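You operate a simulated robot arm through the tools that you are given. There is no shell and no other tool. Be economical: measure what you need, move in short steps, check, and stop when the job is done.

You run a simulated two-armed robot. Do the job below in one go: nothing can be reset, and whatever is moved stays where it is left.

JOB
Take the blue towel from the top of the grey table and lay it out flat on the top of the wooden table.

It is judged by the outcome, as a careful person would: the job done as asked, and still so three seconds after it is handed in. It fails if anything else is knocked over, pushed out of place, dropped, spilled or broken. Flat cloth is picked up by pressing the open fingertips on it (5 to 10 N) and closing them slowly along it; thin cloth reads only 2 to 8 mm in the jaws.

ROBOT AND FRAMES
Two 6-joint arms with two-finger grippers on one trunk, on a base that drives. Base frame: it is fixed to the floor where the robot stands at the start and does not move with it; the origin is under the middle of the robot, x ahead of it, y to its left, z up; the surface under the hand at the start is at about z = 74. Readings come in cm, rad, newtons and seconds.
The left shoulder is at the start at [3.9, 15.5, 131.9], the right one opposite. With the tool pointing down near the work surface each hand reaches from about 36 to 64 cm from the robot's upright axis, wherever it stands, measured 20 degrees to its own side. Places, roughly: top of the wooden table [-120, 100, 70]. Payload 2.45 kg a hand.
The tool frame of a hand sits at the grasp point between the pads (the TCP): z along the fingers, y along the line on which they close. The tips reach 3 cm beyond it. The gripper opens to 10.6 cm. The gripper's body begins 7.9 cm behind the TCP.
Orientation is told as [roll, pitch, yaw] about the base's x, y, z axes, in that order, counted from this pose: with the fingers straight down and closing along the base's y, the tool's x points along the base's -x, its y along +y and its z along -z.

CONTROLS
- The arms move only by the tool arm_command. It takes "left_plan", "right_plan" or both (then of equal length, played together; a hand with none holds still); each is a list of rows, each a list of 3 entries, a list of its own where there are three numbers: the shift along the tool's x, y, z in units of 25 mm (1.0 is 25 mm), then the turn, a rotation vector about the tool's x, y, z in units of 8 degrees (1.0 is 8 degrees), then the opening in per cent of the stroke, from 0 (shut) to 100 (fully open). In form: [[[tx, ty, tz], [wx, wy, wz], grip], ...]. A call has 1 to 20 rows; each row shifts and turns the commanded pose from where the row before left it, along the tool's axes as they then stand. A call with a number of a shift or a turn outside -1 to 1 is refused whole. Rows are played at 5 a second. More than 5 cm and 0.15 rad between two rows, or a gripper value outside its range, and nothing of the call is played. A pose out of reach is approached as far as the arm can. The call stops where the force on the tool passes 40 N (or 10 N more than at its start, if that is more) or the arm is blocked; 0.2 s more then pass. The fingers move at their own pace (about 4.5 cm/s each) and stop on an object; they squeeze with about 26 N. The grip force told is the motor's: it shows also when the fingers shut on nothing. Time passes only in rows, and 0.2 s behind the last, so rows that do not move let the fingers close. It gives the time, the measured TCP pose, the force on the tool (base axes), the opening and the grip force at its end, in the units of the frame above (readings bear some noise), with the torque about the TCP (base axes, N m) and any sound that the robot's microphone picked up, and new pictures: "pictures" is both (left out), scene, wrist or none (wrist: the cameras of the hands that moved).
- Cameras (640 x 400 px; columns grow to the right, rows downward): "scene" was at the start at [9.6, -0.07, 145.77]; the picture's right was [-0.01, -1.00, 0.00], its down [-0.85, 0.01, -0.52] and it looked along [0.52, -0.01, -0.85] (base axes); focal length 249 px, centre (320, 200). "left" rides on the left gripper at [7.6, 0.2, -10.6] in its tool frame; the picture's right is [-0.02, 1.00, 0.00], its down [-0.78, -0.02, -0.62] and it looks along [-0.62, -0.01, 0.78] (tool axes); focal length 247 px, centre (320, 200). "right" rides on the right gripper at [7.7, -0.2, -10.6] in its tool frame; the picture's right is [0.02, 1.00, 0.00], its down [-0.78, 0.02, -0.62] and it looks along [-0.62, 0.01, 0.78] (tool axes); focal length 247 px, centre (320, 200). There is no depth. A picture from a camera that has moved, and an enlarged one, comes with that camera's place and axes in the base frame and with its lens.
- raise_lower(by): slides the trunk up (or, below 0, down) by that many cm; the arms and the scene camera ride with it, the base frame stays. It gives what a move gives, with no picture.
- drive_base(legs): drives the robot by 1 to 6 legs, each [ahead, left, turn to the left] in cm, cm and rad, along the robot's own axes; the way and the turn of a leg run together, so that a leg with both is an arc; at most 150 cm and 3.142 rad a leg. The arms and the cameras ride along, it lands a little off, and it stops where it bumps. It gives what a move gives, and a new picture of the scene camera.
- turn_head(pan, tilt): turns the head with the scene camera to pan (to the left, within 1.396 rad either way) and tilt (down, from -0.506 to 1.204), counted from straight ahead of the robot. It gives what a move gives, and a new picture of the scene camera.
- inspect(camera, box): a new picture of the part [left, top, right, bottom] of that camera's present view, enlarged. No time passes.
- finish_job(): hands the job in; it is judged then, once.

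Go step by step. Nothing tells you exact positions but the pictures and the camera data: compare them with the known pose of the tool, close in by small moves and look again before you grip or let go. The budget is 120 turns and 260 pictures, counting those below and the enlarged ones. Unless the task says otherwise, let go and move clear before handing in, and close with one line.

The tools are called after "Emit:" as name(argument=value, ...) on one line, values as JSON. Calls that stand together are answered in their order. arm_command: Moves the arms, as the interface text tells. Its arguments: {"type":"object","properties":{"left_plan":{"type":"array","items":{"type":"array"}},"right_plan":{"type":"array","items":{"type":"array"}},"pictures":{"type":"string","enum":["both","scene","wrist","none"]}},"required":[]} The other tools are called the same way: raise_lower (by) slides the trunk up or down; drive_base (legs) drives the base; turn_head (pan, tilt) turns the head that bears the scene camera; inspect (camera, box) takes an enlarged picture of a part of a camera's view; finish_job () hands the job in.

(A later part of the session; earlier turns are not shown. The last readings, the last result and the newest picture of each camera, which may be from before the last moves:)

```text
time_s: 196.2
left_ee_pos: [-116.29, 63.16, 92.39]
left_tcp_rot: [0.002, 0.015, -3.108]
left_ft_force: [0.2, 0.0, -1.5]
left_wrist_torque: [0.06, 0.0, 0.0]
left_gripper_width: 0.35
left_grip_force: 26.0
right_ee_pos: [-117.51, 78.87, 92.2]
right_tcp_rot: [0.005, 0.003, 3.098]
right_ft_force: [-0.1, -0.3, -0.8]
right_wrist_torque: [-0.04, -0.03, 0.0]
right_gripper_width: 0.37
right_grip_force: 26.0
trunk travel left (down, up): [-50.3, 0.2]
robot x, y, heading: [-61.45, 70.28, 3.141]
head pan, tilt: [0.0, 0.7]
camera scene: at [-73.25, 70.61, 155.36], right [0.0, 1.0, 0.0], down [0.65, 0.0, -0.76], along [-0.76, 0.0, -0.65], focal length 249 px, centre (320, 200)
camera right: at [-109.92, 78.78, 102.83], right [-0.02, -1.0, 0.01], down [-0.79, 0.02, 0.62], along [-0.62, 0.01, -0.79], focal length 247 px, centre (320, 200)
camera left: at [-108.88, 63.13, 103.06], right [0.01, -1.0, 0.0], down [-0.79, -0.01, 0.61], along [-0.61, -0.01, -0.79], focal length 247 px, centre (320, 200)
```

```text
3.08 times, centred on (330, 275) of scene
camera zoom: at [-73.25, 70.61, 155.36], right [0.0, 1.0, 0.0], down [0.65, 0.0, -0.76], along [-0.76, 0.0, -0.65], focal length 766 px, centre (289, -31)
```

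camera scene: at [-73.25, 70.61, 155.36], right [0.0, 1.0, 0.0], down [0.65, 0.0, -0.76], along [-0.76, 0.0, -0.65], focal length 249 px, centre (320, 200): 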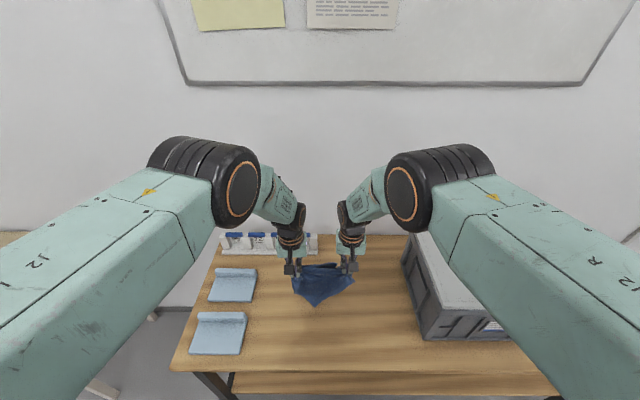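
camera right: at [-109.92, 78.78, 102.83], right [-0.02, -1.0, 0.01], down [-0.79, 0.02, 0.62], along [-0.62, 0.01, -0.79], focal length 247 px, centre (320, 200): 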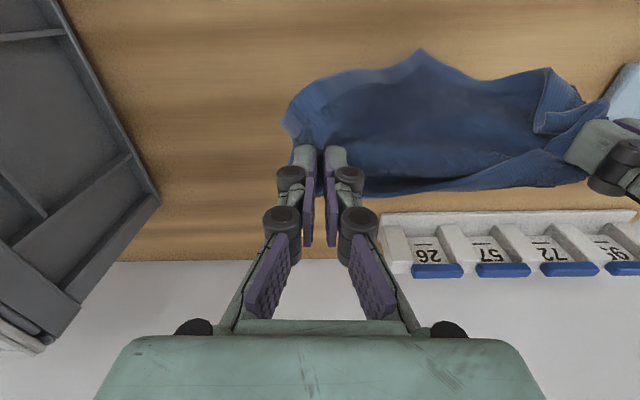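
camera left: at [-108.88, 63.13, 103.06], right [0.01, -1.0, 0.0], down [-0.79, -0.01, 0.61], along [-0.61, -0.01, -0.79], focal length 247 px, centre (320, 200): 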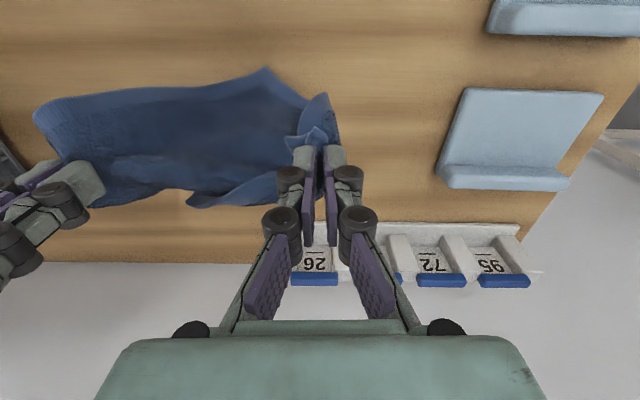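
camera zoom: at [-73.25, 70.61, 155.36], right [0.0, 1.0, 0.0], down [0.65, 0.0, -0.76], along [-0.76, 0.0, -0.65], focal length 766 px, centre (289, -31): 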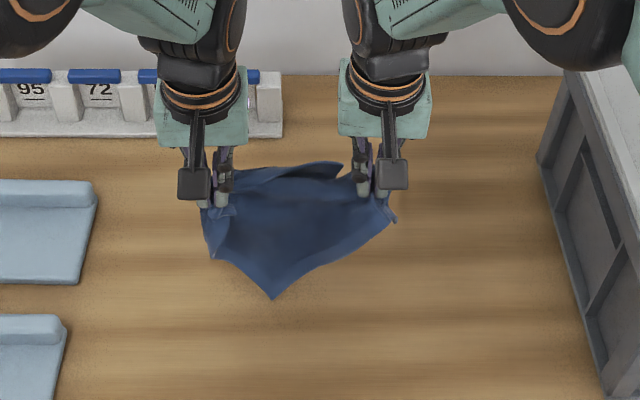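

Both hands hold opposite corners of the cloth, with one free corner draping near and the other far. That works well: I'll spread the hands to straighten this diagonal.

Emit:
arm_command(right_plan=[[[0, -0.35, -0.1], [0, 0, 0], 0], [[0, -0.35, -0.1], [0, 0, 0], 0], [[0, -0.35, 0], [0, 0, 0], 0], [[0, -0.35, 0], [0, 0, 0], 0], [[0, 0, 0], [0, 0, 0], 0]], left_plan=[[[-0.2, 0.35, -0.1], [0, 0, 0], 0], [[-0.2, 0.35, -0.1], [0, 0, 0], 0], [[0, 0.35, 0], [0, 0, 0], 0], [[0, 0.35, 0], [0, 0, 0], 0], [[0, 0, 0], [0, 0, 0], 0]], pictures="scene")

Emit:
inspect(camera="scene", box=[240, 210, 420, 340])

```text
time_s: 197.4
left_ee_pos: [-117.04, 59.64, 93.0]
left_tcp_rot: [-0.002, 0.014, -3.111]
left_ft_force: [1.7, 19.8, -1.0]
left_wrist_torque: [0.54, -0.04, -0.3]
left_gripper_width: 0.52
left_grip_force: 25.9
right_ee_pos: [-117.41, 82.18, 92.83]
right_tcp_rot: [0.005, 0.001, 3.1]
right_ft_force: [-1.1, -20.5, 0.4]
right_wrist_torque: [-0.66, 0.02, 0.04]
right_gripper_width: 0.57
right_grip_force: 26.2
trunk travel left (down, up): [-50.3, 0.2]
robot x, y, heading: [-61.45, 70.4, 3.139]
head pan, tilt: [0.0, 0.7]
camera scene: at [-73.05, 70.6, 155.38], right [0.0, 1.0, 0.0], down [0.64, 0.0, -0.77], along [-0.77, 0.0, -0.64], focal length 249 px, centre (320, 200)
```

scene: 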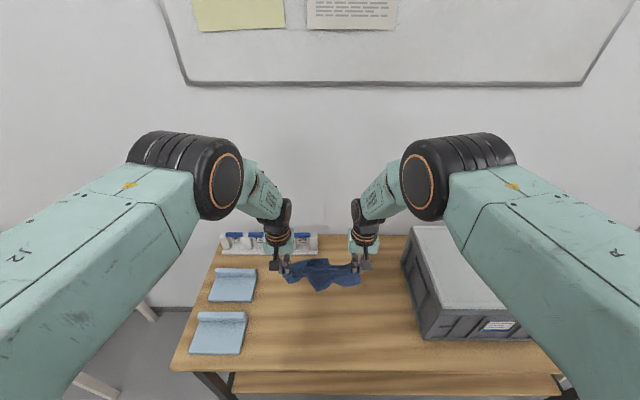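

```text
3.08 times, centred on (330, 275) of scene
camera zoom: at [-73.05, 70.6, 155.38], right [0.0, 1.0, 0.0], down [0.64, 0.0, -0.77], along [-0.77, 0.0, -0.64], focal length 766 px, centre (289, -31)
```

zoom: 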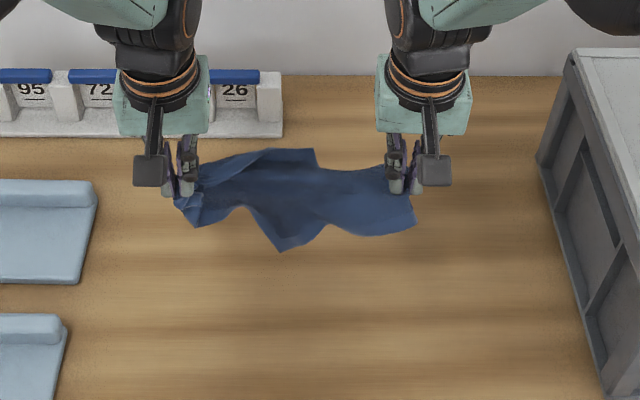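

The diagonal is taut at 22.5 cm with both free corners splayed, one near and one far. I'll ease the tension slightly, lower straight down with a small shift toward me, and look.

Emit:
arm_command(right_plan=[[[0.1, 0.12, 0], [0, 0, 0], 0], [[0.2, 0, 0.5], [0, 0, 0], 0], [[0.2, 0, 0.7], [0, 0, 0], 0], [[0.2, 0, 0.7], [0, 0, 0], 0], [[0.1, 0, 0.7], [0, 0, 0], 0], [[0, 0, 0.7], [0, 0, 0], 0], [[0, 0, 0.7], [0, 0, 0], 0], [[0, 0, 0.7], [0, 0, 0], 0], [[0, 0, 0.5], [0, 0, 0], 0], [[0, 0, 0], [0, 0, 0], 0]], left_plan=[[[0.1, -0.12, 0], [0, 0, 0], 0], [[0.2, 0, 0.5], [0, 0, 0], 0], [[0.2, 0, 0.7], [0, 0, 0], 0], [[0.2, 0, 0.7], [0, 0, 0], 0], [[0.1, 0, 0.7], [0, 0, 0], 0], [[0, 0, 0.7], [0, 0, 0], 0], [[0, 0, 0.7], [0, 0, 0], 0], [[0, 0, 0.7], [0, 0, 0], 0], [[0, 0, 0.5], [0, 0, 0], 0], [[0, 0, 0], [0, 0, 0], 0]])

Emit:
inspect(camera="scene", box=[240, 230, 420, 360])

```text
time_s: 199.6
left_ee_pos: [-114.89, 60.17, 79.83]
left_tcp_rot: [0.0, 0.016, -3.108]
left_ft_force: [1.0, 11.8, 0.4]
left_wrist_torque: [0.34, -0.04, -0.17]
left_gripper_width: 0.46
left_grip_force: 25.6
right_ee_pos: [-115.39, 81.63, 79.7]
right_tcp_rot: [0.005, 0.004, 3.099]
right_ft_force: [-0.9, -11.3, 0.3]
right_wrist_torque: [-0.35, 0.0, 0.01]
right_gripper_width: 0.46
right_grip_force: 26.0
trunk travel left (down, up): [-50.3, 0.2]
robot x, y, heading: [-61.27, 70.79, 3.14]
head pan, tilt: [0.0, 0.7]
camera scene: at [-73.16, 70.59, 155.37], right [0.0, 1.0, 0.0], down [0.64, 0.0, -0.76], along [-0.76, 0.0, -0.64], focal length 249 px, centre (320, 200)
camera right: at [-107.67, 81.56, 90.4], right [-0.02, -1.0, 0.01], down [-0.79, 0.02, 0.62], along [-0.62, 0.01, -0.79], focal length 247 px, centre (320, 200)
camera left: at [-107.52, 60.06, 90.48], right [0.01, -1.0, 0.0], down [-0.79, -0.01, 0.61], along [-0.61, -0.01, -0.79], focal length 247 px, centre (320, 200)
```

scene: 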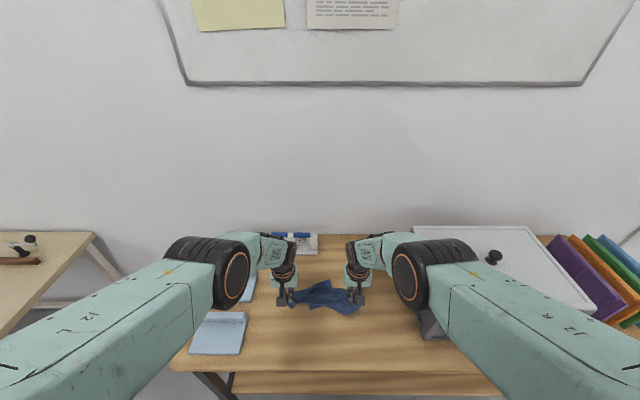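
right: 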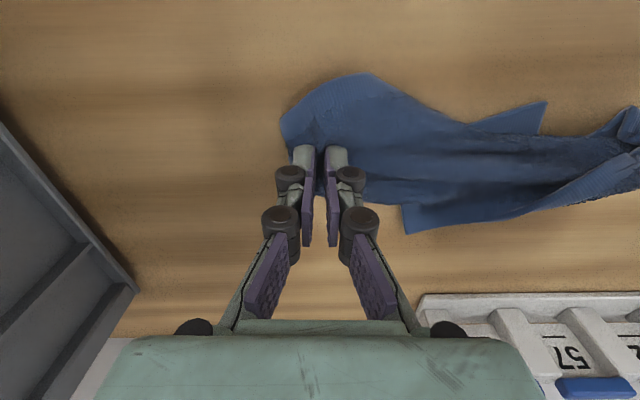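
left: 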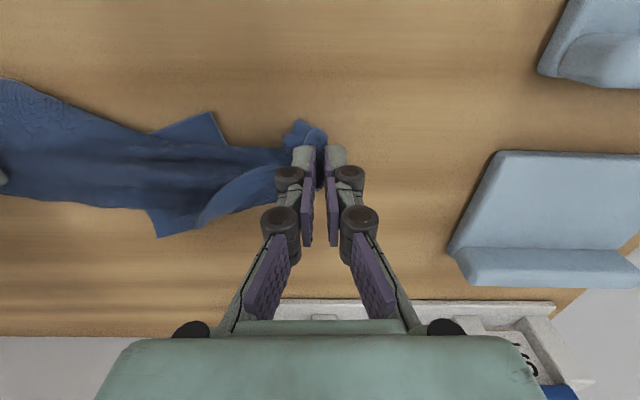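

```text
3.08 times, centred on (330, 295) of scene
camera zoom: at [-73.16, 70.59, 155.37], right [0.0, 1.0, 0.0], down [0.64, 0.0, -0.76], along [-0.76, 0.0, -0.64], focal length 766 px, centre (289, -92)
```

zoom: 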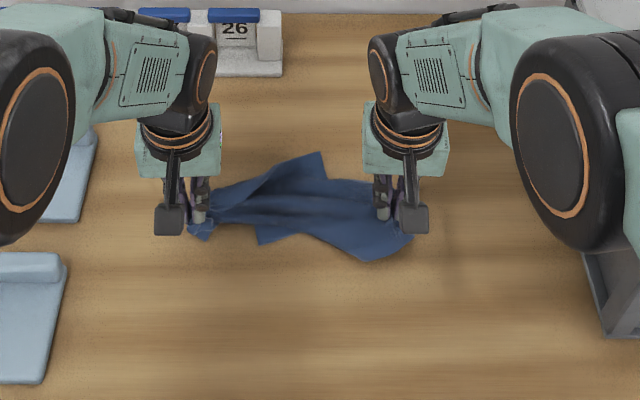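

The free corners tucked in because I lowered it under tension. In the earlier slack "hammock" pose they splayed out nicely, so I'll raise again, bring the hands closer, lower slack, and only then spread at table level.

Emit:
arm_command(right_plan=[[[0, 0, -0.9], [0, 0, 0], 0], [[0, 0, -0.9], [0, 0, 0], 0], [[0, 0, -0.9], [0, 0, 0], 0], [[0, 0, -0.9], [0, 0, 0], 0], [[0, 0, -0.9], [0, 0, 0], 0], [[0, 0, -0.9], [0, 0, 0], 0], [[0, 0, -0.9], [0, 0, 0], 0], [[0, 0.4, -0.5], [0, 0, 0], 0], [[0, 0.5, 0], [0, 0, 0], 0], [[0, 0.5, 0], [0, 0, 0], 0], [[0, 0, 0], [0, 0, 0], 0], [[0, 0, 0], [0, 0, 0], 0]], left_plan=[[[0, 0, -0.9], [0, 0, 0], 0], [[0, 0, -0.9], [0, 0, 0], 0], [[0, 0, -0.9], [0, 0, 0], 0], [[0, 0, -0.9], [0, 0, 0], 0], [[0, 0, -0.9], [0, 0, 0], 0], [[0, 0, -0.9], [0, 0, 0], 0], [[0, 0, -0.9], [0, 0, 0], 0], [[0, -0.4, -0.5], [0, 0, 0], 0], [[0, -0.5, 0], [0, 0, 0], 0], [[0, -0.5, 0], [0, 0, 0], 0], [[0, 0, 0], [0, 0, 0], 0], [[0, 0, 0], [0, 0, 0], 0]])

Emit:
inspect(camera="scene", box=[240, 200, 420, 330])

```text
time_s: 202.2
left_ee_pos: [-115.27, 63.58, 96.97]
left_tcp_rot: [0.0, 0.015, -3.109]
left_ft_force: [0.1, -0.3, 0.0]
left_wrist_torque: [-0.02, 0.0, 0.0]
left_gripper_width: 0.35
left_grip_force: 26.0
right_ee_pos: [-115.68, 78.57, 96.91]
right_tcp_rot: [0.005, 0.004, 3.098]
right_ft_force: [-0.4, -0.2, 0.7]
right_wrist_torque: [0.0, 0.02, 0.02]
right_gripper_width: 0.3
right_grip_force: 26.0
trunk travel left (down, up): [-50.3, 0.2]
robot x, y, heading: [-61.72, 70.57, 3.143]
head pan, tilt: [0.0, 0.7]
camera scene: at [-73.11, 70.56, 155.37], right [0.0, 1.0, 0.0], down [0.64, 0.0, -0.76], along [-0.76, 0.0, -0.64], focal length 249 px, centre (320, 200)
camera right: at [-108.05, 78.33, 107.62], right [-0.02, -1.0, 0.0], down [-0.78, 0.02, 0.62], along [-0.62, 0.01, -0.79], focal length 247 px, centre (320, 200)
camera left: at [-107.94, 63.51, 107.58], right [0.01, -1.0, 0.0], down [-0.79, -0.01, 0.61], along [-0.61, -0.01, -0.79], focal length 247 px, centre (320, 200)
```

scene: 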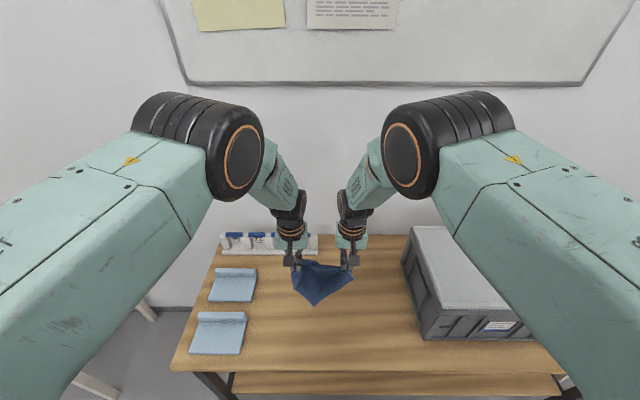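
right: 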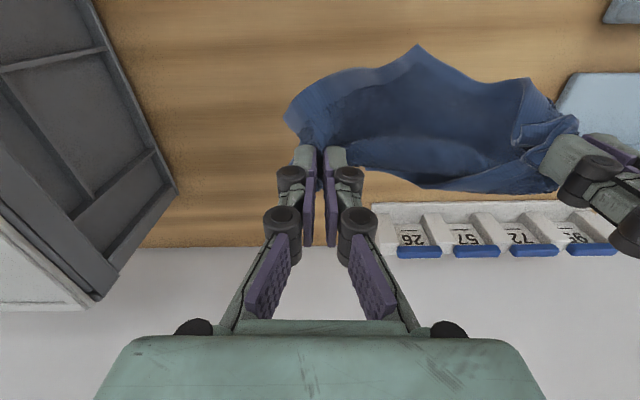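
left: 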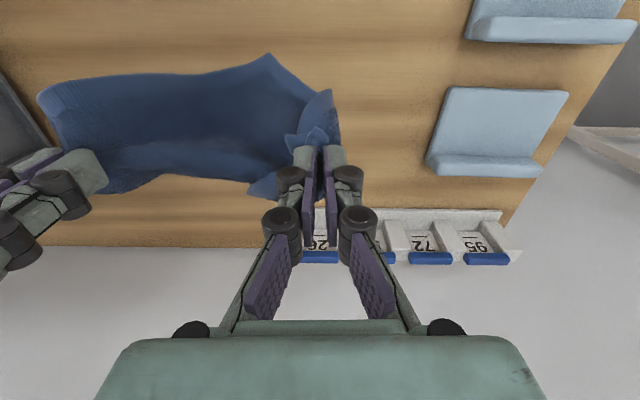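

```text
3.08 times, centred on (330, 265) of scene
camera zoom: at [-73.11, 70.56, 155.37], right [0.0, 1.0, 0.0], down [0.64, 0.0, -0.76], along [-0.76, 0.0, -0.64], focal length 766 px, centre (289, 0)
```

zoom: 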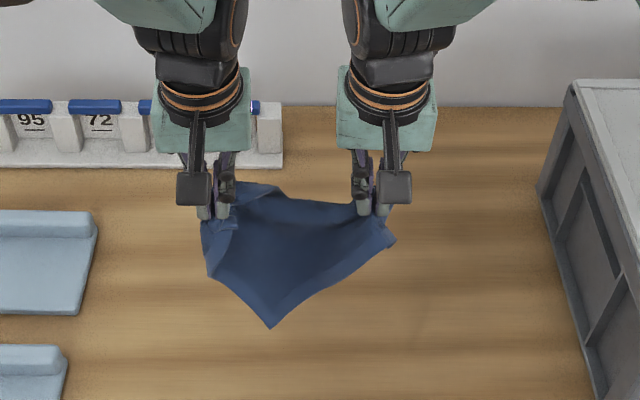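

N drapes near and F far again. Now I'll lower with the slack kept.

Emit:
arm_command(right_plan=[[[0, 0, 0.7], [0, 0, 0], 0], [[0, 0, 0.7], [0, 0, 0], 0], [[0, 0, 0.7], [0, 0, 0], 0], [[0, 0, 0.7], [0, 0, 0], 0], [[0, 0, 0.7], [0, 0, 0], 0], [[0, 0, 0.7], [0, 0, 0], 0], [[0, 0, 0.7], [0, 0, 0], 0], [[0, 0, 0.7], [0, 0, 0], 0], [[0, 0, 0.7], [0, 0, 0], 0], [[0, 0, 0.7], [0, 0, 0], 0], [[0, 0, 0], [0, 0, 0], 0]], left_plan=[[[0, 0, 0.7], [0, 0, 0], 0], [[0, 0, 0.7], [0, 0, 0], 0], [[0, 0, 0.7], [0, 0, 0], 0], [[0, 0, 0.7], [0, 0, 0], 0], [[0, 0, 0.7], [0, 0, 0], 0], [[0, 0, 0.7], [0, 0, 0], 0], [[0, 0, 0.7], [0, 0, 0], 0], [[0, 0, 0.7], [0, 0, 0], 0], [[0, 0, 0.7], [0, 0, 0], 0], [[0, 0, 0.7], [0, 0, 0], 0], [[0, 0, 0], [0, 0, 0], 0]])

Emit:
inspect(camera="scene", box=[240, 230, 420, 360])

```text
time_s: 204.6
left_ee_pos: [-114.75, 63.49, 79.66]
left_tcp_rot: [0.002, 0.012, -3.107]
left_ft_force: [-0.3, -0.2, -0.5]
left_wrist_torque: [0.0, 0.02, 0.01]
left_gripper_width: 0.33
left_grip_force: 25.8
right_ee_pos: [-115.11, 78.74, 79.64]
right_tcp_rot: [0.006, 0.001, 3.096]
right_ft_force: [-0.7, -0.7, 0.6]
right_wrist_torque: [-0.05, 0.01, 0.03]
right_gripper_width: 0.26
right_grip_force: 24.6
right hand out of reach, approached as far as the arm can: row 10
trunk travel left (down, up): [-50.3, 0.2]
robot x, y, heading: [-61.49, 70.81, 3.137]
head pan, tilt: [0.0, 0.7]
camera scene: at [-73.01, 70.6, 155.39], right [0.0, 1.0, 0.0], down [0.64, 0.0, -0.77], along [-0.77, 0.0, -0.64], focal length 249 px, centre (320, 200)
camera right: at [-107.56, 78.48, 90.35], right [-0.02, -1.0, 0.0], down [-0.78, 0.02, 0.62], along [-0.62, 0.01, -0.78], focal length 247 px, centre (320, 200)
camera left: at [-107.45, 63.46, 90.27], right [0.01, -1.0, 0.0], down [-0.79, -0.01, 0.61], along [-0.61, -0.01, -0.79], focal length 247 px, centre (320, 200)
```

scene: 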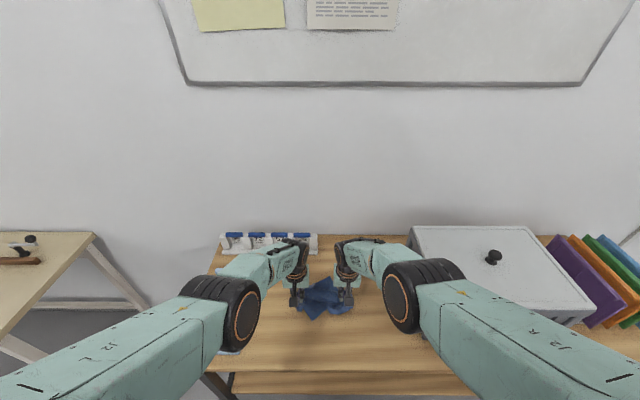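
right: 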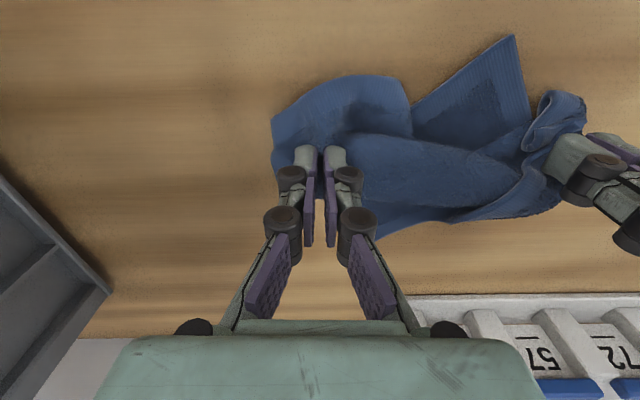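
left: 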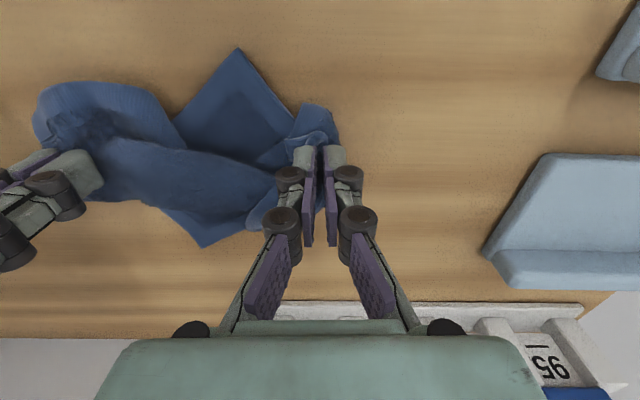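

```text
3.08 times, centred on (330, 295) of scene
camera zoom: at [-73.01, 70.6, 155.39], right [0.0, 1.0, 0.0], down [0.64, 0.0, -0.77], along [-0.77, 0.0, -0.64], focal length 766 px, centre (289, -92)
```

zoom: 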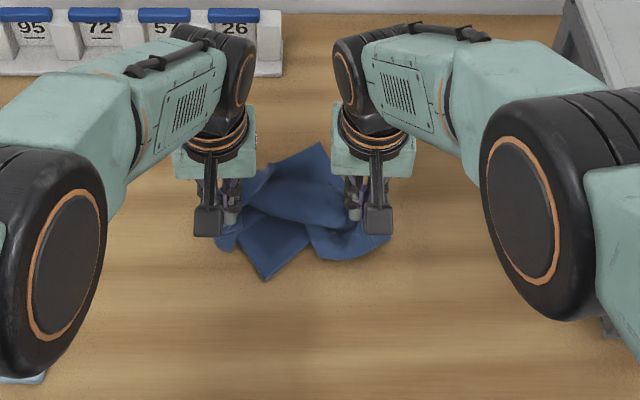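

N and F now stick out clearly. I'll spread gently at table level, then release both and move clear for a good look.

Emit:
arm_command(right_plan=[[[0, -0.3, 0.3], [0, 0, 0], 0], [[0, -0.35, 0.25], [0, 0, 0], 0], [[0, -0.35, 0], [0, 0, 0], 0], [[0, 0, 0.1], [0, 0, 0], 0], [[0, 0, 0], [0, 0, 0], 30], [[0, 0, 0], [0, 0, 0], 30], [[0, 0, -0.6], [0, 0, 0], 30], [[0, 0, -1], [0, 0, 0], 30], [[0, -0.8, -1], [0, 0, 0], 30], [[0, -0.8, -1], [0, 0, 0], 30], [[0, -0.8, -1], [0, 0, 0], 30], [[0, -0.8, -1], [0, 0, 0], 30], [[0.5, -0.5, -1], [0, 0, 0], 30], [[0.5, 0, -1], [0, 0, 0], 30]], left_plan=[[[0, 0.3, 0.3], [0, 0, 0], 0], [[0, 0.35, 0.25], [0, 0, 0], 0], [[0, 0.35, 0], [0, 0, 0], 0], [[0, 0, 0.1], [0, 0, 0], 0], [[0, 0, 0], [0, 0, 0], 30], [[0, 0, 0], [0, 0, 0], 30], [[0, 0, -0.6], [0, 0, 0], 30], [[0, 0, -1], [0, 0, 0], 30], [[0, 0.8, -1], [0, 0, 0], 30], [[0, 0.8, -1], [0, 0, 0], 30], [[0, 0.8, -1], [0, 0, 0], 30], [[0, 0.8, -1], [0, 0, 0], 30], [[0.5, 0.5, -1], [0, 0, 0], 30], [[0.5, 0, -1], [0, 0, 0], 30]], pictures="scene")

Emit:
inspect(camera="scene", box=[250, 240, 400, 350])

```text
time_s: 207.6
left_ee_pos: [-123.07, 53.03, 90.93]
left_tcp_rot: [0.0, 0.015, -3.108]
left_ft_force: [-0.3, 0.0, -0.8]
left_wrist_torque: [0.0, 0.03, 0.0]
left_gripper_width: 3.19
left_grip_force: 0.0
left hand out of reach, approached as far as the arm can: row 1, 7, 8, 9, 10, 11, 12, 13, 14
right_ee_pos: [-111.92, 90.39, 97.39]
right_tcp_rot: [0.003, 0.001, 3.096]
right_ft_force: [0.7, 1.2, 0.4]
right_wrist_torque: [0.01, 0.03, 0.03]
right_gripper_width: 3.18
right_grip_force: 0.1
right hand out of reach, approached as far as the arm can: row 2
trunk travel left (down, up): [-50.3, 0.2]
robot x, y, heading: [-61.54, 70.48, 3.133]
head pan, tilt: [0.0, 0.7]
camera scene: at [-72.91, 70.55, 155.39], right [0.0, 1.0, 0.0], down [0.64, 0.0, -0.77], along [-0.77, 0.0, -0.64], focal length 249 px, centre (320, 200)
```

scene: 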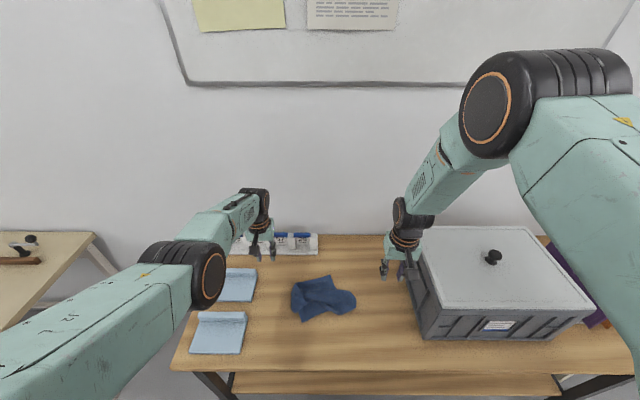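

```text
3.64 times, centred on (325, 295) of scene
camera zoom: at [-72.91, 70.55, 155.39], right [0.0, 1.0, 0.0], down [0.64, 0.0, -0.77], along [-0.77, 0.0, -0.64], focal length 905 px, centre (302, -146)
```

zoom: 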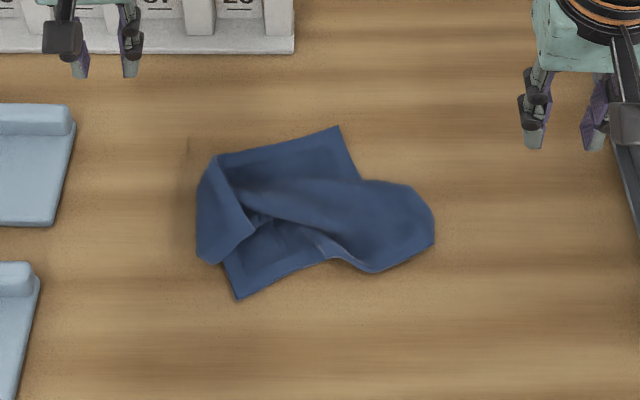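

The cloth is much flatter now: corner N is at (−109, 65), F at (−126, 74) and M at (−114, 82.5), with K folded over on the left. I'll grip N with the left hand and pull it toward the robot while the right hand pins the cloth. First I'll shift the base right for reach.

Emit:
drive_base(legs=[[0, -7, 0]])

Emit:
arm_command(left_plan=[[[0.5, 0, -0.5], [0, 0, 0], 30], [[0.6, -0.4, 0], [0, 0, 0], 30], [[0.7, -0.5, 0], [0, 0, 0], 30], [[0.7, -0.5, 0], [0, 0, 0], 30], [[0.7, -0.5, 0], [0, 0, 0], 30], [[0.7, -0.5, 0.3], [0, 0, 0], 30], [[0.6, -0.4, 0.3], [0, 0, 0], 30], [[0, 0, 0], [0, 0, 0], 30]], pictures="wrist")

```text
time_s: 209.1
left_ee_pos: [-123.28, 59.64, 90.79]
left_tcp_rot: [-0.001, 0.018, -3.111]
left_ft_force: [-0.4, -0.3, 0.0]
left_wrist_torque: [0.0, -0.02, 0.0]
left_gripper_width: 3.19
left_grip_force: 0.0
right_ee_pos: [-111.75, 97.02, 97.39]
right_tcp_rot: [0.003, 0.001, 3.097]
right_ft_force: [-0.1, 0.1, -0.1]
right_wrist_torque: [0.03, 0.04, -0.01]
right_gripper_width: 3.18
right_grip_force: 0.0
trunk travel left (down, up): [-50.3, 0.2]
robot x, y, heading: [-61.61, 77.56, 3.137]
head pan, tilt: [0.0, 0.7]
camera scene: at [-73.0, 77.29, 155.38], right [0.0, 1.0, 0.0], down [0.64, 0.0, -0.77], along [-0.77, 0.01, -0.64], focal length 249 px, centre (320, 200)
```

scene: 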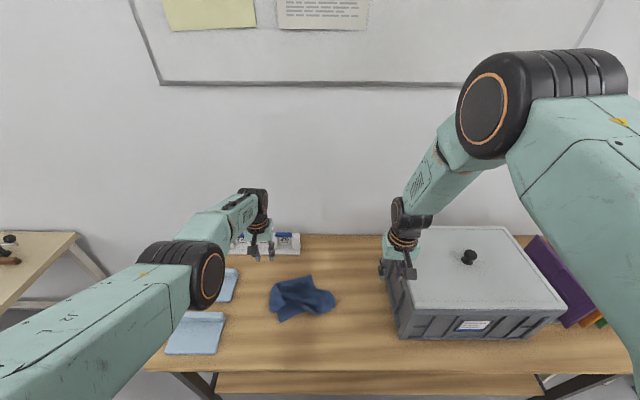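

```text
time_s: 210.9
left_ee_pos: [-119.86, 68.37, 86.59]
left_tcp_rot: [0.001, 0.019, -3.111]
left_ft_force: [-0.5, 0.3, 0.2]
left_wrist_torque: [0.01, -0.01, -0.01]
left_gripper_width: 3.19
left_grip_force: 0.1
left hand out of reach, approached as far as the arm can: row 1, 2, 3, 4, 5, 6, 7
right_ee_pos: [-112.02, 97.19, 97.34]
right_tcp_rot: [0.006, 0.003, 3.094]
right_ft_force: [-0.3, 1.1, -0.1]
right_wrist_torque: [0.01, -0.06, 0.02]
right_gripper_width: 3.19
right_grip_force: 0.0
trunk travel left (down, up): [-50.3, 0.2]
robot x, y, heading: [-61.39, 77.66, 3.136]
head pan, tilt: [0.0, 0.7]
camera left: at [-112.59, 68.4, 97.29], right [0.01, -1.0, 0.0], down [-0.8, -0.01, 0.61], along [-0.61, -0.01, -0.8], focal length 247 px, centre (320, 200)
```

left: 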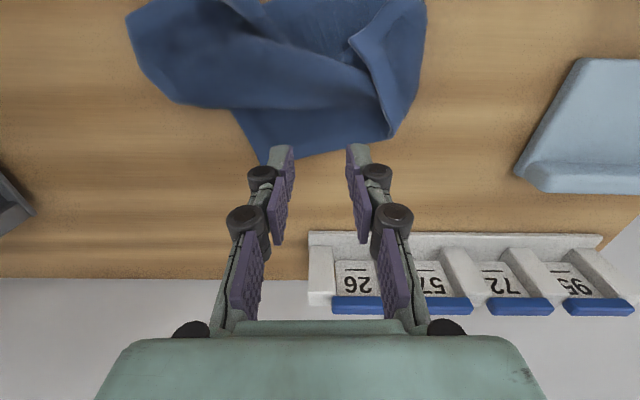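

Emit:
arm_command(left_plan=[[[0.9, 0, -0.3], [0, 0, 0], 30], [[0.9, 0, -0.2], [0, 0, 0], 30], [[0.9, 0, 0], [0, 0, 0], 30], [[0, 0, 0], [0, 0, 0], 30]], pictures="none")

```text
time_s: 211.9
left_ee_pos: [-118.65, 69.4, 85.22]
left_tcp_rot: [0.003, 0.019, -3.111]
left_ft_force: [0.1, 0.4, -0.3]
left_wrist_torque: [0.01, 0.0, 0.0]
left_gripper_width: 3.2
left_grip_force: 0.1
left hand out of reach, approached as far as the arm can: row 1, 2, 3
right_ee_pos: [-111.79, 97.31, 97.34]
right_tcp_rot: [0.004, 0.002, 3.095]
right_ft_force: [-0.2, 0.4, -0.7]
right_wrist_torque: [0.02, 0.01, -0.02]
right_gripper_width: 3.17
right_grip_force: 0.0
trunk travel left (down, up): [-50.3, 0.2]
robot x, y, heading: [-61.31, 77.65, 3.135]
head pan, tilt: [0.0, 0.7]
```

Emit:
arm_command(left_plan=[[[1, 0, -1], [0, 0, 0], 30], [[1, 0, -1], [0, 0, 0], 30], [[1, 0, -1], [0, 0, 0], 30], [[1, 0, -1], [0, 0, 0], 30], [[0, 0, 0], [0, 0, 0], 30]], pictures="scene")

```text
time_s: 213.1
left_ee_pos: [-120.05, 73.07, 89.57]
left_tcp_rot: [0.001, 0.019, -3.111]
left_ft_force: [-0.6, 0.2, 1.0]
left_wrist_torque: [-0.01, -0.04, -0.01]
left_gripper_width: 3.2
left_grip_force: 0.0
left hand out of reach, approached as far as the arm can: row 1, 2, 3, 4
right_ee_pos: [-111.85, 97.24, 97.24]
right_tcp_rot: [0.006, 0.003, 3.094]
right_ft_force: [-0.3, -0.9, 0.8]
right_wrist_torque: [0.0, -0.02, -0.01]
right_gripper_width: 3.18
right_grip_force: 0.1
trunk travel left (down, up): [-50.3, 0.2]
robot x, y, heading: [-60.91, 77.77, 3.138]
head pan, tilt: [0.0, 0.7]
camera scene: at [-73.11, 77.73, 155.37], right [0.0, 1.0, 0.0], down [0.64, 0.0, -0.76], along [-0.76, 0.0, -0.64], focal length 249 px, centre (320, 200)
```

scene: 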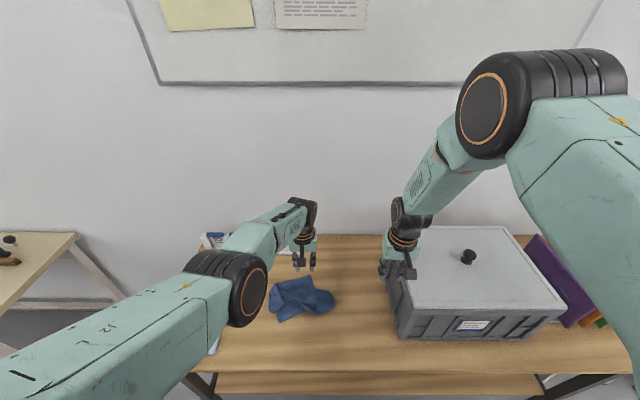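

The left arm is stuck fully stretched (elbow straight), though clear of everything. I'll extend it outward and up over free space, then draw it back to free it.

Emit:
arm_command(left_plan=[[[-1, 0, -0.3], [0, 0, 0], 30], [[-1, 0, -0.3], [0, 0, 0], 30], [[-1, 0, -0.3], [0, 0, 0], 30], [[-1, 0, -0.3], [0, 0, 0], 30], [[-1, 0, -0.3], [0, 0, 0], 30], [[-1, 0, -0.3], [0, 0, 0], 30], [[-1, 0, -0.3], [0, 0, 0], 30], [[-1, 0, -0.3], [0, 0, 0], 30], [[-1, 0, -0.3], [0, 0, 0], 30], [[-1, 0, -0.3], [0, 0, 0], 30], [[-1, 0, -0.3], [0, 0, 0], 30], [[-1, 0, -0.3], [0, 0, 0], 30], [[-1, 0, 0], [0, 0, 0], 30], [[0, 0, 0], [0, 0, 0], 30]], pictures="scene")

```text
time_s: 216.1
left_ee_pos: [-126.44, 65.17, 101.09]
left_tcp_rot: [0.002, 0.016, -3.112]
left_ft_force: [-0.1, -1.0, 0.1]
left_wrist_torque: [0.0, 0.02, 0.02]
left_gripper_width: 3.2
left_grip_force: 0.0
left hand out of reach, approached as far as the arm can: row 1, 2, 3, 4, 5, 6, 7, 8, 9, 10, 11, 12, 13
right_ee_pos: [-111.72, 97.32, 97.3]
right_tcp_rot: [0.006, 0.005, 3.096]
right_ft_force: [-0.5, 0.4, -0.1]
right_wrist_torque: [-0.04, -0.03, -0.01]
right_gripper_width: 3.17
right_grip_force: 0.2
trunk travel left (down, up): [-50.3, 0.2]
robot x, y, heading: [-61.18, 77.48, 3.137]
head pan, tilt: [0.0, 0.7]
camera scene: at [-73.05, 77.8, 155.38], right [0.0, 1.0, 0.0], down [0.64, 0.0, -0.77], along [-0.77, 0.0, -0.64], focal length 249 px, centre (320, 200)
```

scene: 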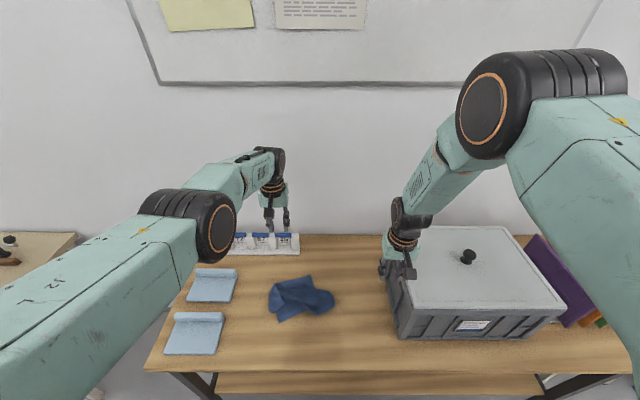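

Emit:
arm_command(left_plan=[[[-1, 0.3, -0.4], [0, 0, 0], 30], [[-1, 0.3, -0.4], [0, 0, 0], 30], [[-1, 0.3, -0.4], [0, 0, 0], 30], [[-1, 0.3, -0.4], [0, 0, 0], 30], [[-1, 0.3, -0.4], [0, 0, 0], 30], [[-1, 0.3, -0.4], [0, 0, 0], 30], [[-1, 0.3, -0.4], [0, 0, 0], 30], [[-1, 0.3, -0.4], [0, 0, 0], 30], [[0, 0, 0], [0, 0, 0], 30], [[0, 0, 0], [0, 0, 0], 30]], pictures="none")

Emit:
arm_command(left_plan=[[[0.8, 0, 0], [0, 0, 0], 30], [[0.8, 0, 0], [0, 0, 0], 30], [[0.8, 0, 0], [0, 0, 0], 30], [[0.8, 0, 0], [0, 0, 0], 30], [[0.8, 0, 0], [0, 0, 0], 30], [[0.8, 0, 0], [0, 0, 0], 30], [[0, 0, 0], [0, 0, 0], 30]], pictures="none")

```text
time_s: 218.3
left_ee_pos: [-128.95, 57.46, 109.98]
left_tcp_rot: [0.001, 0.016, -3.111]
left_ft_force: [-0.3, -0.7, -0.6]
left_wrist_torque: [-0.01, -0.03, -0.02]
left_gripper_width: 3.16
left_grip_force: 0.1
left hand out of reach, approached as far as the arm can: row 1, 2, 3, 4, 5, 6, 7, 8
right_ee_pos: [-111.84, 97.39, 97.17]
right_tcp_rot: [0.006, 0.003, 3.096]
right_ft_force: [-0.3, 0.8, -0.4]
right_wrist_torque: [0.0, 0.02, 0.02]
right_gripper_width: 3.16
right_grip_force: 0.0
trunk travel left (down, up): [-50.3, 0.2]
robot x, y, heading: [-61.37, 77.96, 3.139]
head pan, tilt: [0.0, 0.7]
```

```text
time_s: 219.9
left_ee_pos: [-116.77, 57.3, 109.88]
left_tcp_rot: [0.003, 0.019, -3.112]
left_ft_force: [-0.6, 0.0, 0.0]
left_wrist_torque: [-0.01, -0.01, 0.04]
left_gripper_width: 3.19
left_grip_force: 0.0
right_ee_pos: [-111.89, 97.25, 97.3]
right_tcp_rot: [0.005, 0.005, 3.096]
right_ft_force: [-0.8, -0.1, 0.2]
right_wrist_torque: [-0.02, 0.0, 0.01]
right_gripper_width: 3.19
right_grip_force: 0.1
trunk travel left (down, up): [-50.3, 0.2]
robot x, y, heading: [-61.39, 77.58, 3.134]
head pan, tilt: [0.0, 0.7]
```

The left arm is free again. Now I'll bring it above corner N.

Emit:
arm_command(left_plan=[[[0.5, -0.6, 0.2], [0, 0, 0], 30], [[0.5, -0.8, 0.5], [0, 0, 0], 30], [[0.5, -0.8, 0.8], [0, 0, 0], 30], [[0.5, -0.8, 1], [0, 0, 0], 30], [[0.3, -0.8, 1], [0, 0, 0], 30], [[0, 0, 1], [0, 0, 0], 30], [[0, 0, 1], [0, 0, 0], 30], [[0, 0, 1], [0, 0, 0], 30], [[0, 0, 1], [0, 0, 0], 30], [[0, 0, 1], [0, 0, 0], 30], [[0, 0, 0], [0, 0, 0], 30]], pictures="wrist")

Emit:
inspect(camera="left", box=[160, 0, 480, 200])

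```text
time_s: 222.3
left_ee_pos: [-110.75, 67.6, 88.64]
left_tcp_rot: [0.003, 0.017, -3.111]
left_ft_force: [0.0, -0.9, -0.8]
left_wrist_torque: [0.0, 0.0, 0.01]
left_gripper_width: 3.19
left_grip_force: 0.0
right_ee_pos: [-111.91, 97.3, 97.3]
right_tcp_rot: [0.007, 0.002, 3.096]
right_ft_force: [0.4, 0.1, 0.4]
right_wrist_torque: [0.0, 0.01, 0.01]
right_gripper_width: 3.16
right_grip_force: 0.1
trunk travel left (down, up): [-50.3, 0.2]
robot x, y, heading: [-61.24, 77.45, 3.139]
head pan, tilt: [0.0, 0.7]
camera left: at [-103.5, 67.5, 99.32], right [0.01, -1.0, 0.0], down [-0.79, -0.01, 0.61], along [-0.61, -0.01, -0.79], focal length 247 px, centre (320, 200)
```

left: 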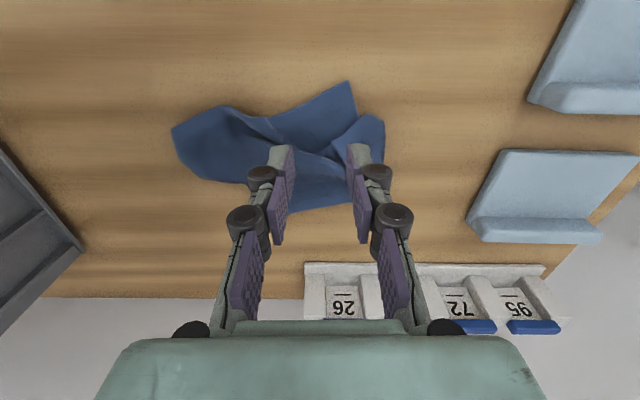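

```text
2.00 times, centred on (320, 100) of left
camera zoom: at [-103.5, 67.5, 99.32], right [0.01, -1.0, 0.0], down [-0.79, -0.01, 0.61], along [-0.61, -0.01, -0.79], focal length 494 px, centre (320, 400)
```

zoom: 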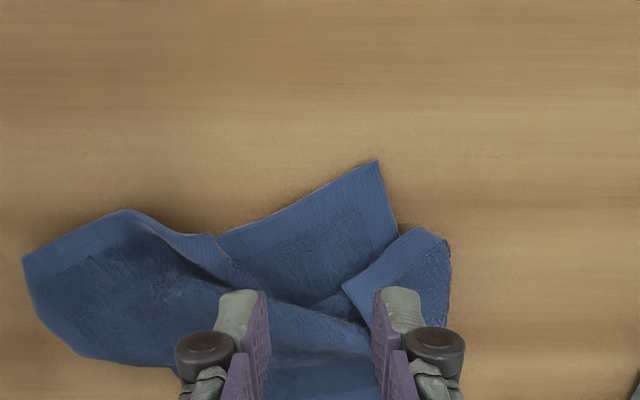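

Emit:
arm_command(left_plan=[[[-0.2, 0.4, 0.6], [0, 0, 0], 29], [[0, 0, 0.9], [0, 0, 0], 29], [[0, 0, 0.9], [0, 0, 0], 29], [[0, 0, 0.9], [0, 0, 0], 29], [[0, 0, 0.8], [0, 0, 0], 29], [[0, 0, 0.1], [0, 0, 0], 29], [[0, 0, 0], [0, 0, 0], 29]], pictures="wrist")

Emit:
arm_command(left_plan=[[[0, 0, 0.1], [0, 0, 0], 29], [[0, 0, 0], [0, 0, 0], 29]], pictures="none")

```text
time_s: 223.9
left_ee_pos: [-111.2, 66.47, 78.31]
left_tcp_rot: [0.002, 0.017, -3.11]
left_ft_force: [0.4, 0.0, 1.1]
left_wrist_torque: [0.03, 0.03, -0.02]
left_gripper_width: 3.08
left_grip_force: 0.0
right_ee_pos: [-111.77, 97.37, 97.33]
right_tcp_rot: [0.006, 0.001, 3.094]
right_ft_force: [0.7, 0.3, 0.4]
right_wrist_torque: [-0.01, 0.01, 0.02]
right_gripper_width: 3.22
right_grip_force: 0.2
trunk travel left (down, up): [-50.3, 0.2]
robot x, y, heading: [-61.33, 77.34, 3.139]
head pan, tilt: [0.0, 0.7]
camera left: at [-103.81, 66.44, 88.9], right [0.01, -1.0, 0.0], down [-0.79, -0.01, 0.61], along [-0.61, -0.01, -0.79], focal length 247 px, centre (320, 200)
```

left: 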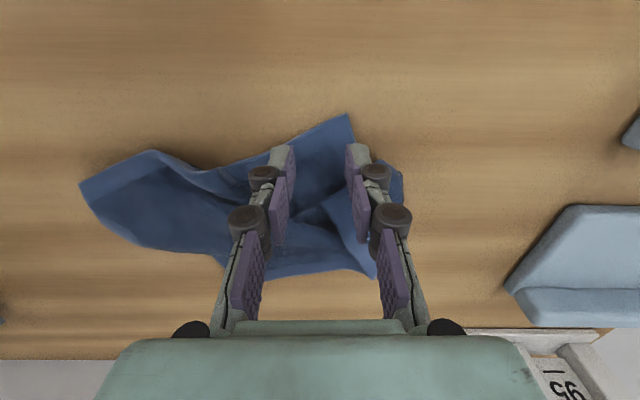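

```text
time_s: 224.5
left_ee_pos: [-111.03, 66.43, 78.04]
left_tcp_rot: [0.001, 0.018, -3.11]
left_ft_force: [-0.2, -0.7, -1.2]
left_wrist_torque: [0.05, -0.01, 0.03]
left_gripper_width: 3.07
left_grip_force: 0.1
right_ee_pos: [-111.79, 97.27, 97.33]
right_tcp_rot: [0.005, 0.002, 3.095]
right_ft_force: [0.7, 0.1, -0.8]
right_wrist_torque: [0.0, -0.03, 0.01]
right_gripper_width: 3.18
right_grip_force: 0.0
trunk travel left (down, up): [-50.3, 0.2]
robot x, y, heading: [-61.39, 77.8, 3.131]
head pan, tilt: [0.0, 0.7]
```

Emit:
arm_command(left_plan=[[[0.1, 0, 0.12], [0, 0, 0], 29], [[0, 0, 0.1], [0, 0, 0], 29], [[0, 0, 0], [0, 0, 0], 29]], pictures="none")

Emit:
arm_command(left_plan=[[[0, 0, 0.05], [0, 0, 0], 29], [[0, 0, 0], [0, 0, 0], 29]], pictures="none")

```text
time_s: 225.3
left_ee_pos: [-110.98, 66.38, 77.62]
left_tcp_rot: [0.001, 0.018, -3.11]
left_ft_force: [0.5, 1.2, -0.1]
left_wrist_torque: [-0.02, 0.01, 0.01]
left_gripper_width: 3.07
left_grip_force: 0.1
right_ee_pos: [-111.92, 97.23, 97.36]
right_tcp_rot: [0.006, 0.003, 3.098]
right_ft_force: [0.0, 0.5, -0.3]
right_wrist_torque: [0.0, 0.01, 0.01]
right_gripper_width: 3.18
right_grip_force: 0.1
trunk travel left (down, up): [-50.3, 0.2]
robot x, y, heading: [-61.54, 78.01, 3.137]
head pan, tilt: [0.0, 0.7]
```

```text
time_s: 225.9
left_ee_pos: [-110.94, 66.2, 77.4]
left_tcp_rot: [0.001, 0.018, -3.111]
left_ft_force: [-0.2, 0.3, 1.2]
left_wrist_torque: [-0.03, 0.0, 0.02]
left_gripper_width: 3.07
left_grip_force: 0.1
right_ee_pos: [-111.77, 97.17, 97.34]
right_tcp_rot: [0.006, 0.003, 3.095]
right_ft_force: [0.2, -0.1, 0.1]
right_wrist_torque: [0.0, -0.02, 0.0]
right_gripper_width: 3.17
right_grip_force: 0.1
trunk travel left (down, up): [-50.3, 0.2]
robot x, y, heading: [-61.41, 77.98, 3.138]
head pan, tilt: [0.0, 0.7]
```

Emit:
arm_command(left_plan=[[[0, 0, 0.06], [0, 0, 0], 29], [[0, 0, 0], [0, 0, 0], 29]], pictures="none")

Emit:
arm_command(left_plan=[[[0, 0, 0.04], [0, 0, 0], 29], [[0, 0, 0], [0, 0, 0], 29]], pictures="none")

```text
time_s: 226.5
left_ee_pos: [-110.96, 66.36, 77.39]
left_tcp_rot: [0.002, 0.017, -3.112]
left_ft_force: [1.4, 0.1, 3.2]
left_wrist_torque: [0.03, 0.01, 0.0]
left_gripper_width: 3.07
left_grip_force: 0.1
right_ee_pos: [-111.81, 97.28, 97.37]
right_tcp_rot: [0.005, 0.001, 3.096]
right_ft_force: [0.6, -0.4, -1.3]
right_wrist_torque: [-0.01, 0.03, 0.01]
right_gripper_width: 3.17
right_grip_force: 0.1
trunk travel left (down, up): [-50.3, 0.2]
robot x, y, heading: [-61.11, 77.6, 3.137]
head pan, tilt: [0.0, 0.7]
```

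```text
time_s: 227.1
left_ee_pos: [-110.8, 66.4, 77.2]
left_tcp_rot: [0.0, 0.016, -3.109]
left_ft_force: [-1.7, 0.7, 8.1]
left_wrist_torque: [0.02, 0.09, -0.02]
left_gripper_width: 3.09
left_grip_force: 0.3
right_ee_pos: [-111.74, 97.35, 97.32]
right_tcp_rot: [0.006, 0.002, 3.094]
right_ft_force: [0.0, -0.2, -0.3]
right_wrist_torque: [0.0, 0.0, 0.01]
right_gripper_width: 3.18
right_grip_force: 0.0
trunk travel left (down, up): [-50.3, 0.2]
robot x, y, heading: [-61.45, 77.89, 3.141]
head pan, tilt: [0.0, 0.7]
```

Emit:
arm_command(left_plan=[[[0, 0, 0.03], [0, 0, 0], 29], [[0, 0, 0], [0, 0, 0], 26], [[0, 0, 0], [0, 0, 0], 23], [[0, 0, 0], [0, 0, 0], 20], [[0, 0, 0], [0, 0, 0], 17], [[0, 0, 0], [0, 0, 0], 14], [[0, 0, 0], [0, 0, 0], 11], [[0, 0, 0], [0, 0, 0], 8], [[0, 0, 0], [0, 0, 0], 5], [[0, 0, 0], [0, 0, 0], 2], [[0, 0, 0], [0, 0, 0], 0], [[0, 0, 0], [0, 0, 0], 0], [[0, 0, -0.3], [0, 0, 0], 0]], pictures="wrist")

```text
time_s: 229.9
left_ee_pos: [-110.72, 66.4, 77.62]
left_tcp_rot: [0.002, 0.024, -3.11]
left_ft_force: [0.2, -0.2, 0.8]
left_wrist_torque: [-0.04, -0.03, 0.0]
left_gripper_width: 0.47
left_grip_force: 25.7
right_ee_pos: [-112.01, 97.18, 97.21]
right_tcp_rot: [0.005, 0.004, 3.096]
right_ft_force: [0.8, -0.7, 0.1]
right_wrist_torque: [-0.01, 0.0, 0.02]
right_gripper_width: 3.18
right_grip_force: 0.0
trunk travel left (down, up): [-50.3, 0.2]
robot x, y, heading: [-61.16, 77.67, 3.134]
head pan, tilt: [0.0, 0.7]
camera left: at [-103.45, 66.28, 88.34], right [0.01, -1.0, 0.0], down [-0.8, -0.01, 0.6], along [-0.6, -0.01, -0.8], focal length 247 px, centre (320, 200)
```

left: 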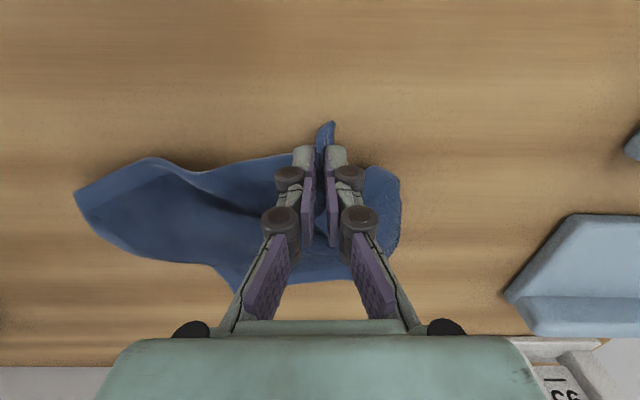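

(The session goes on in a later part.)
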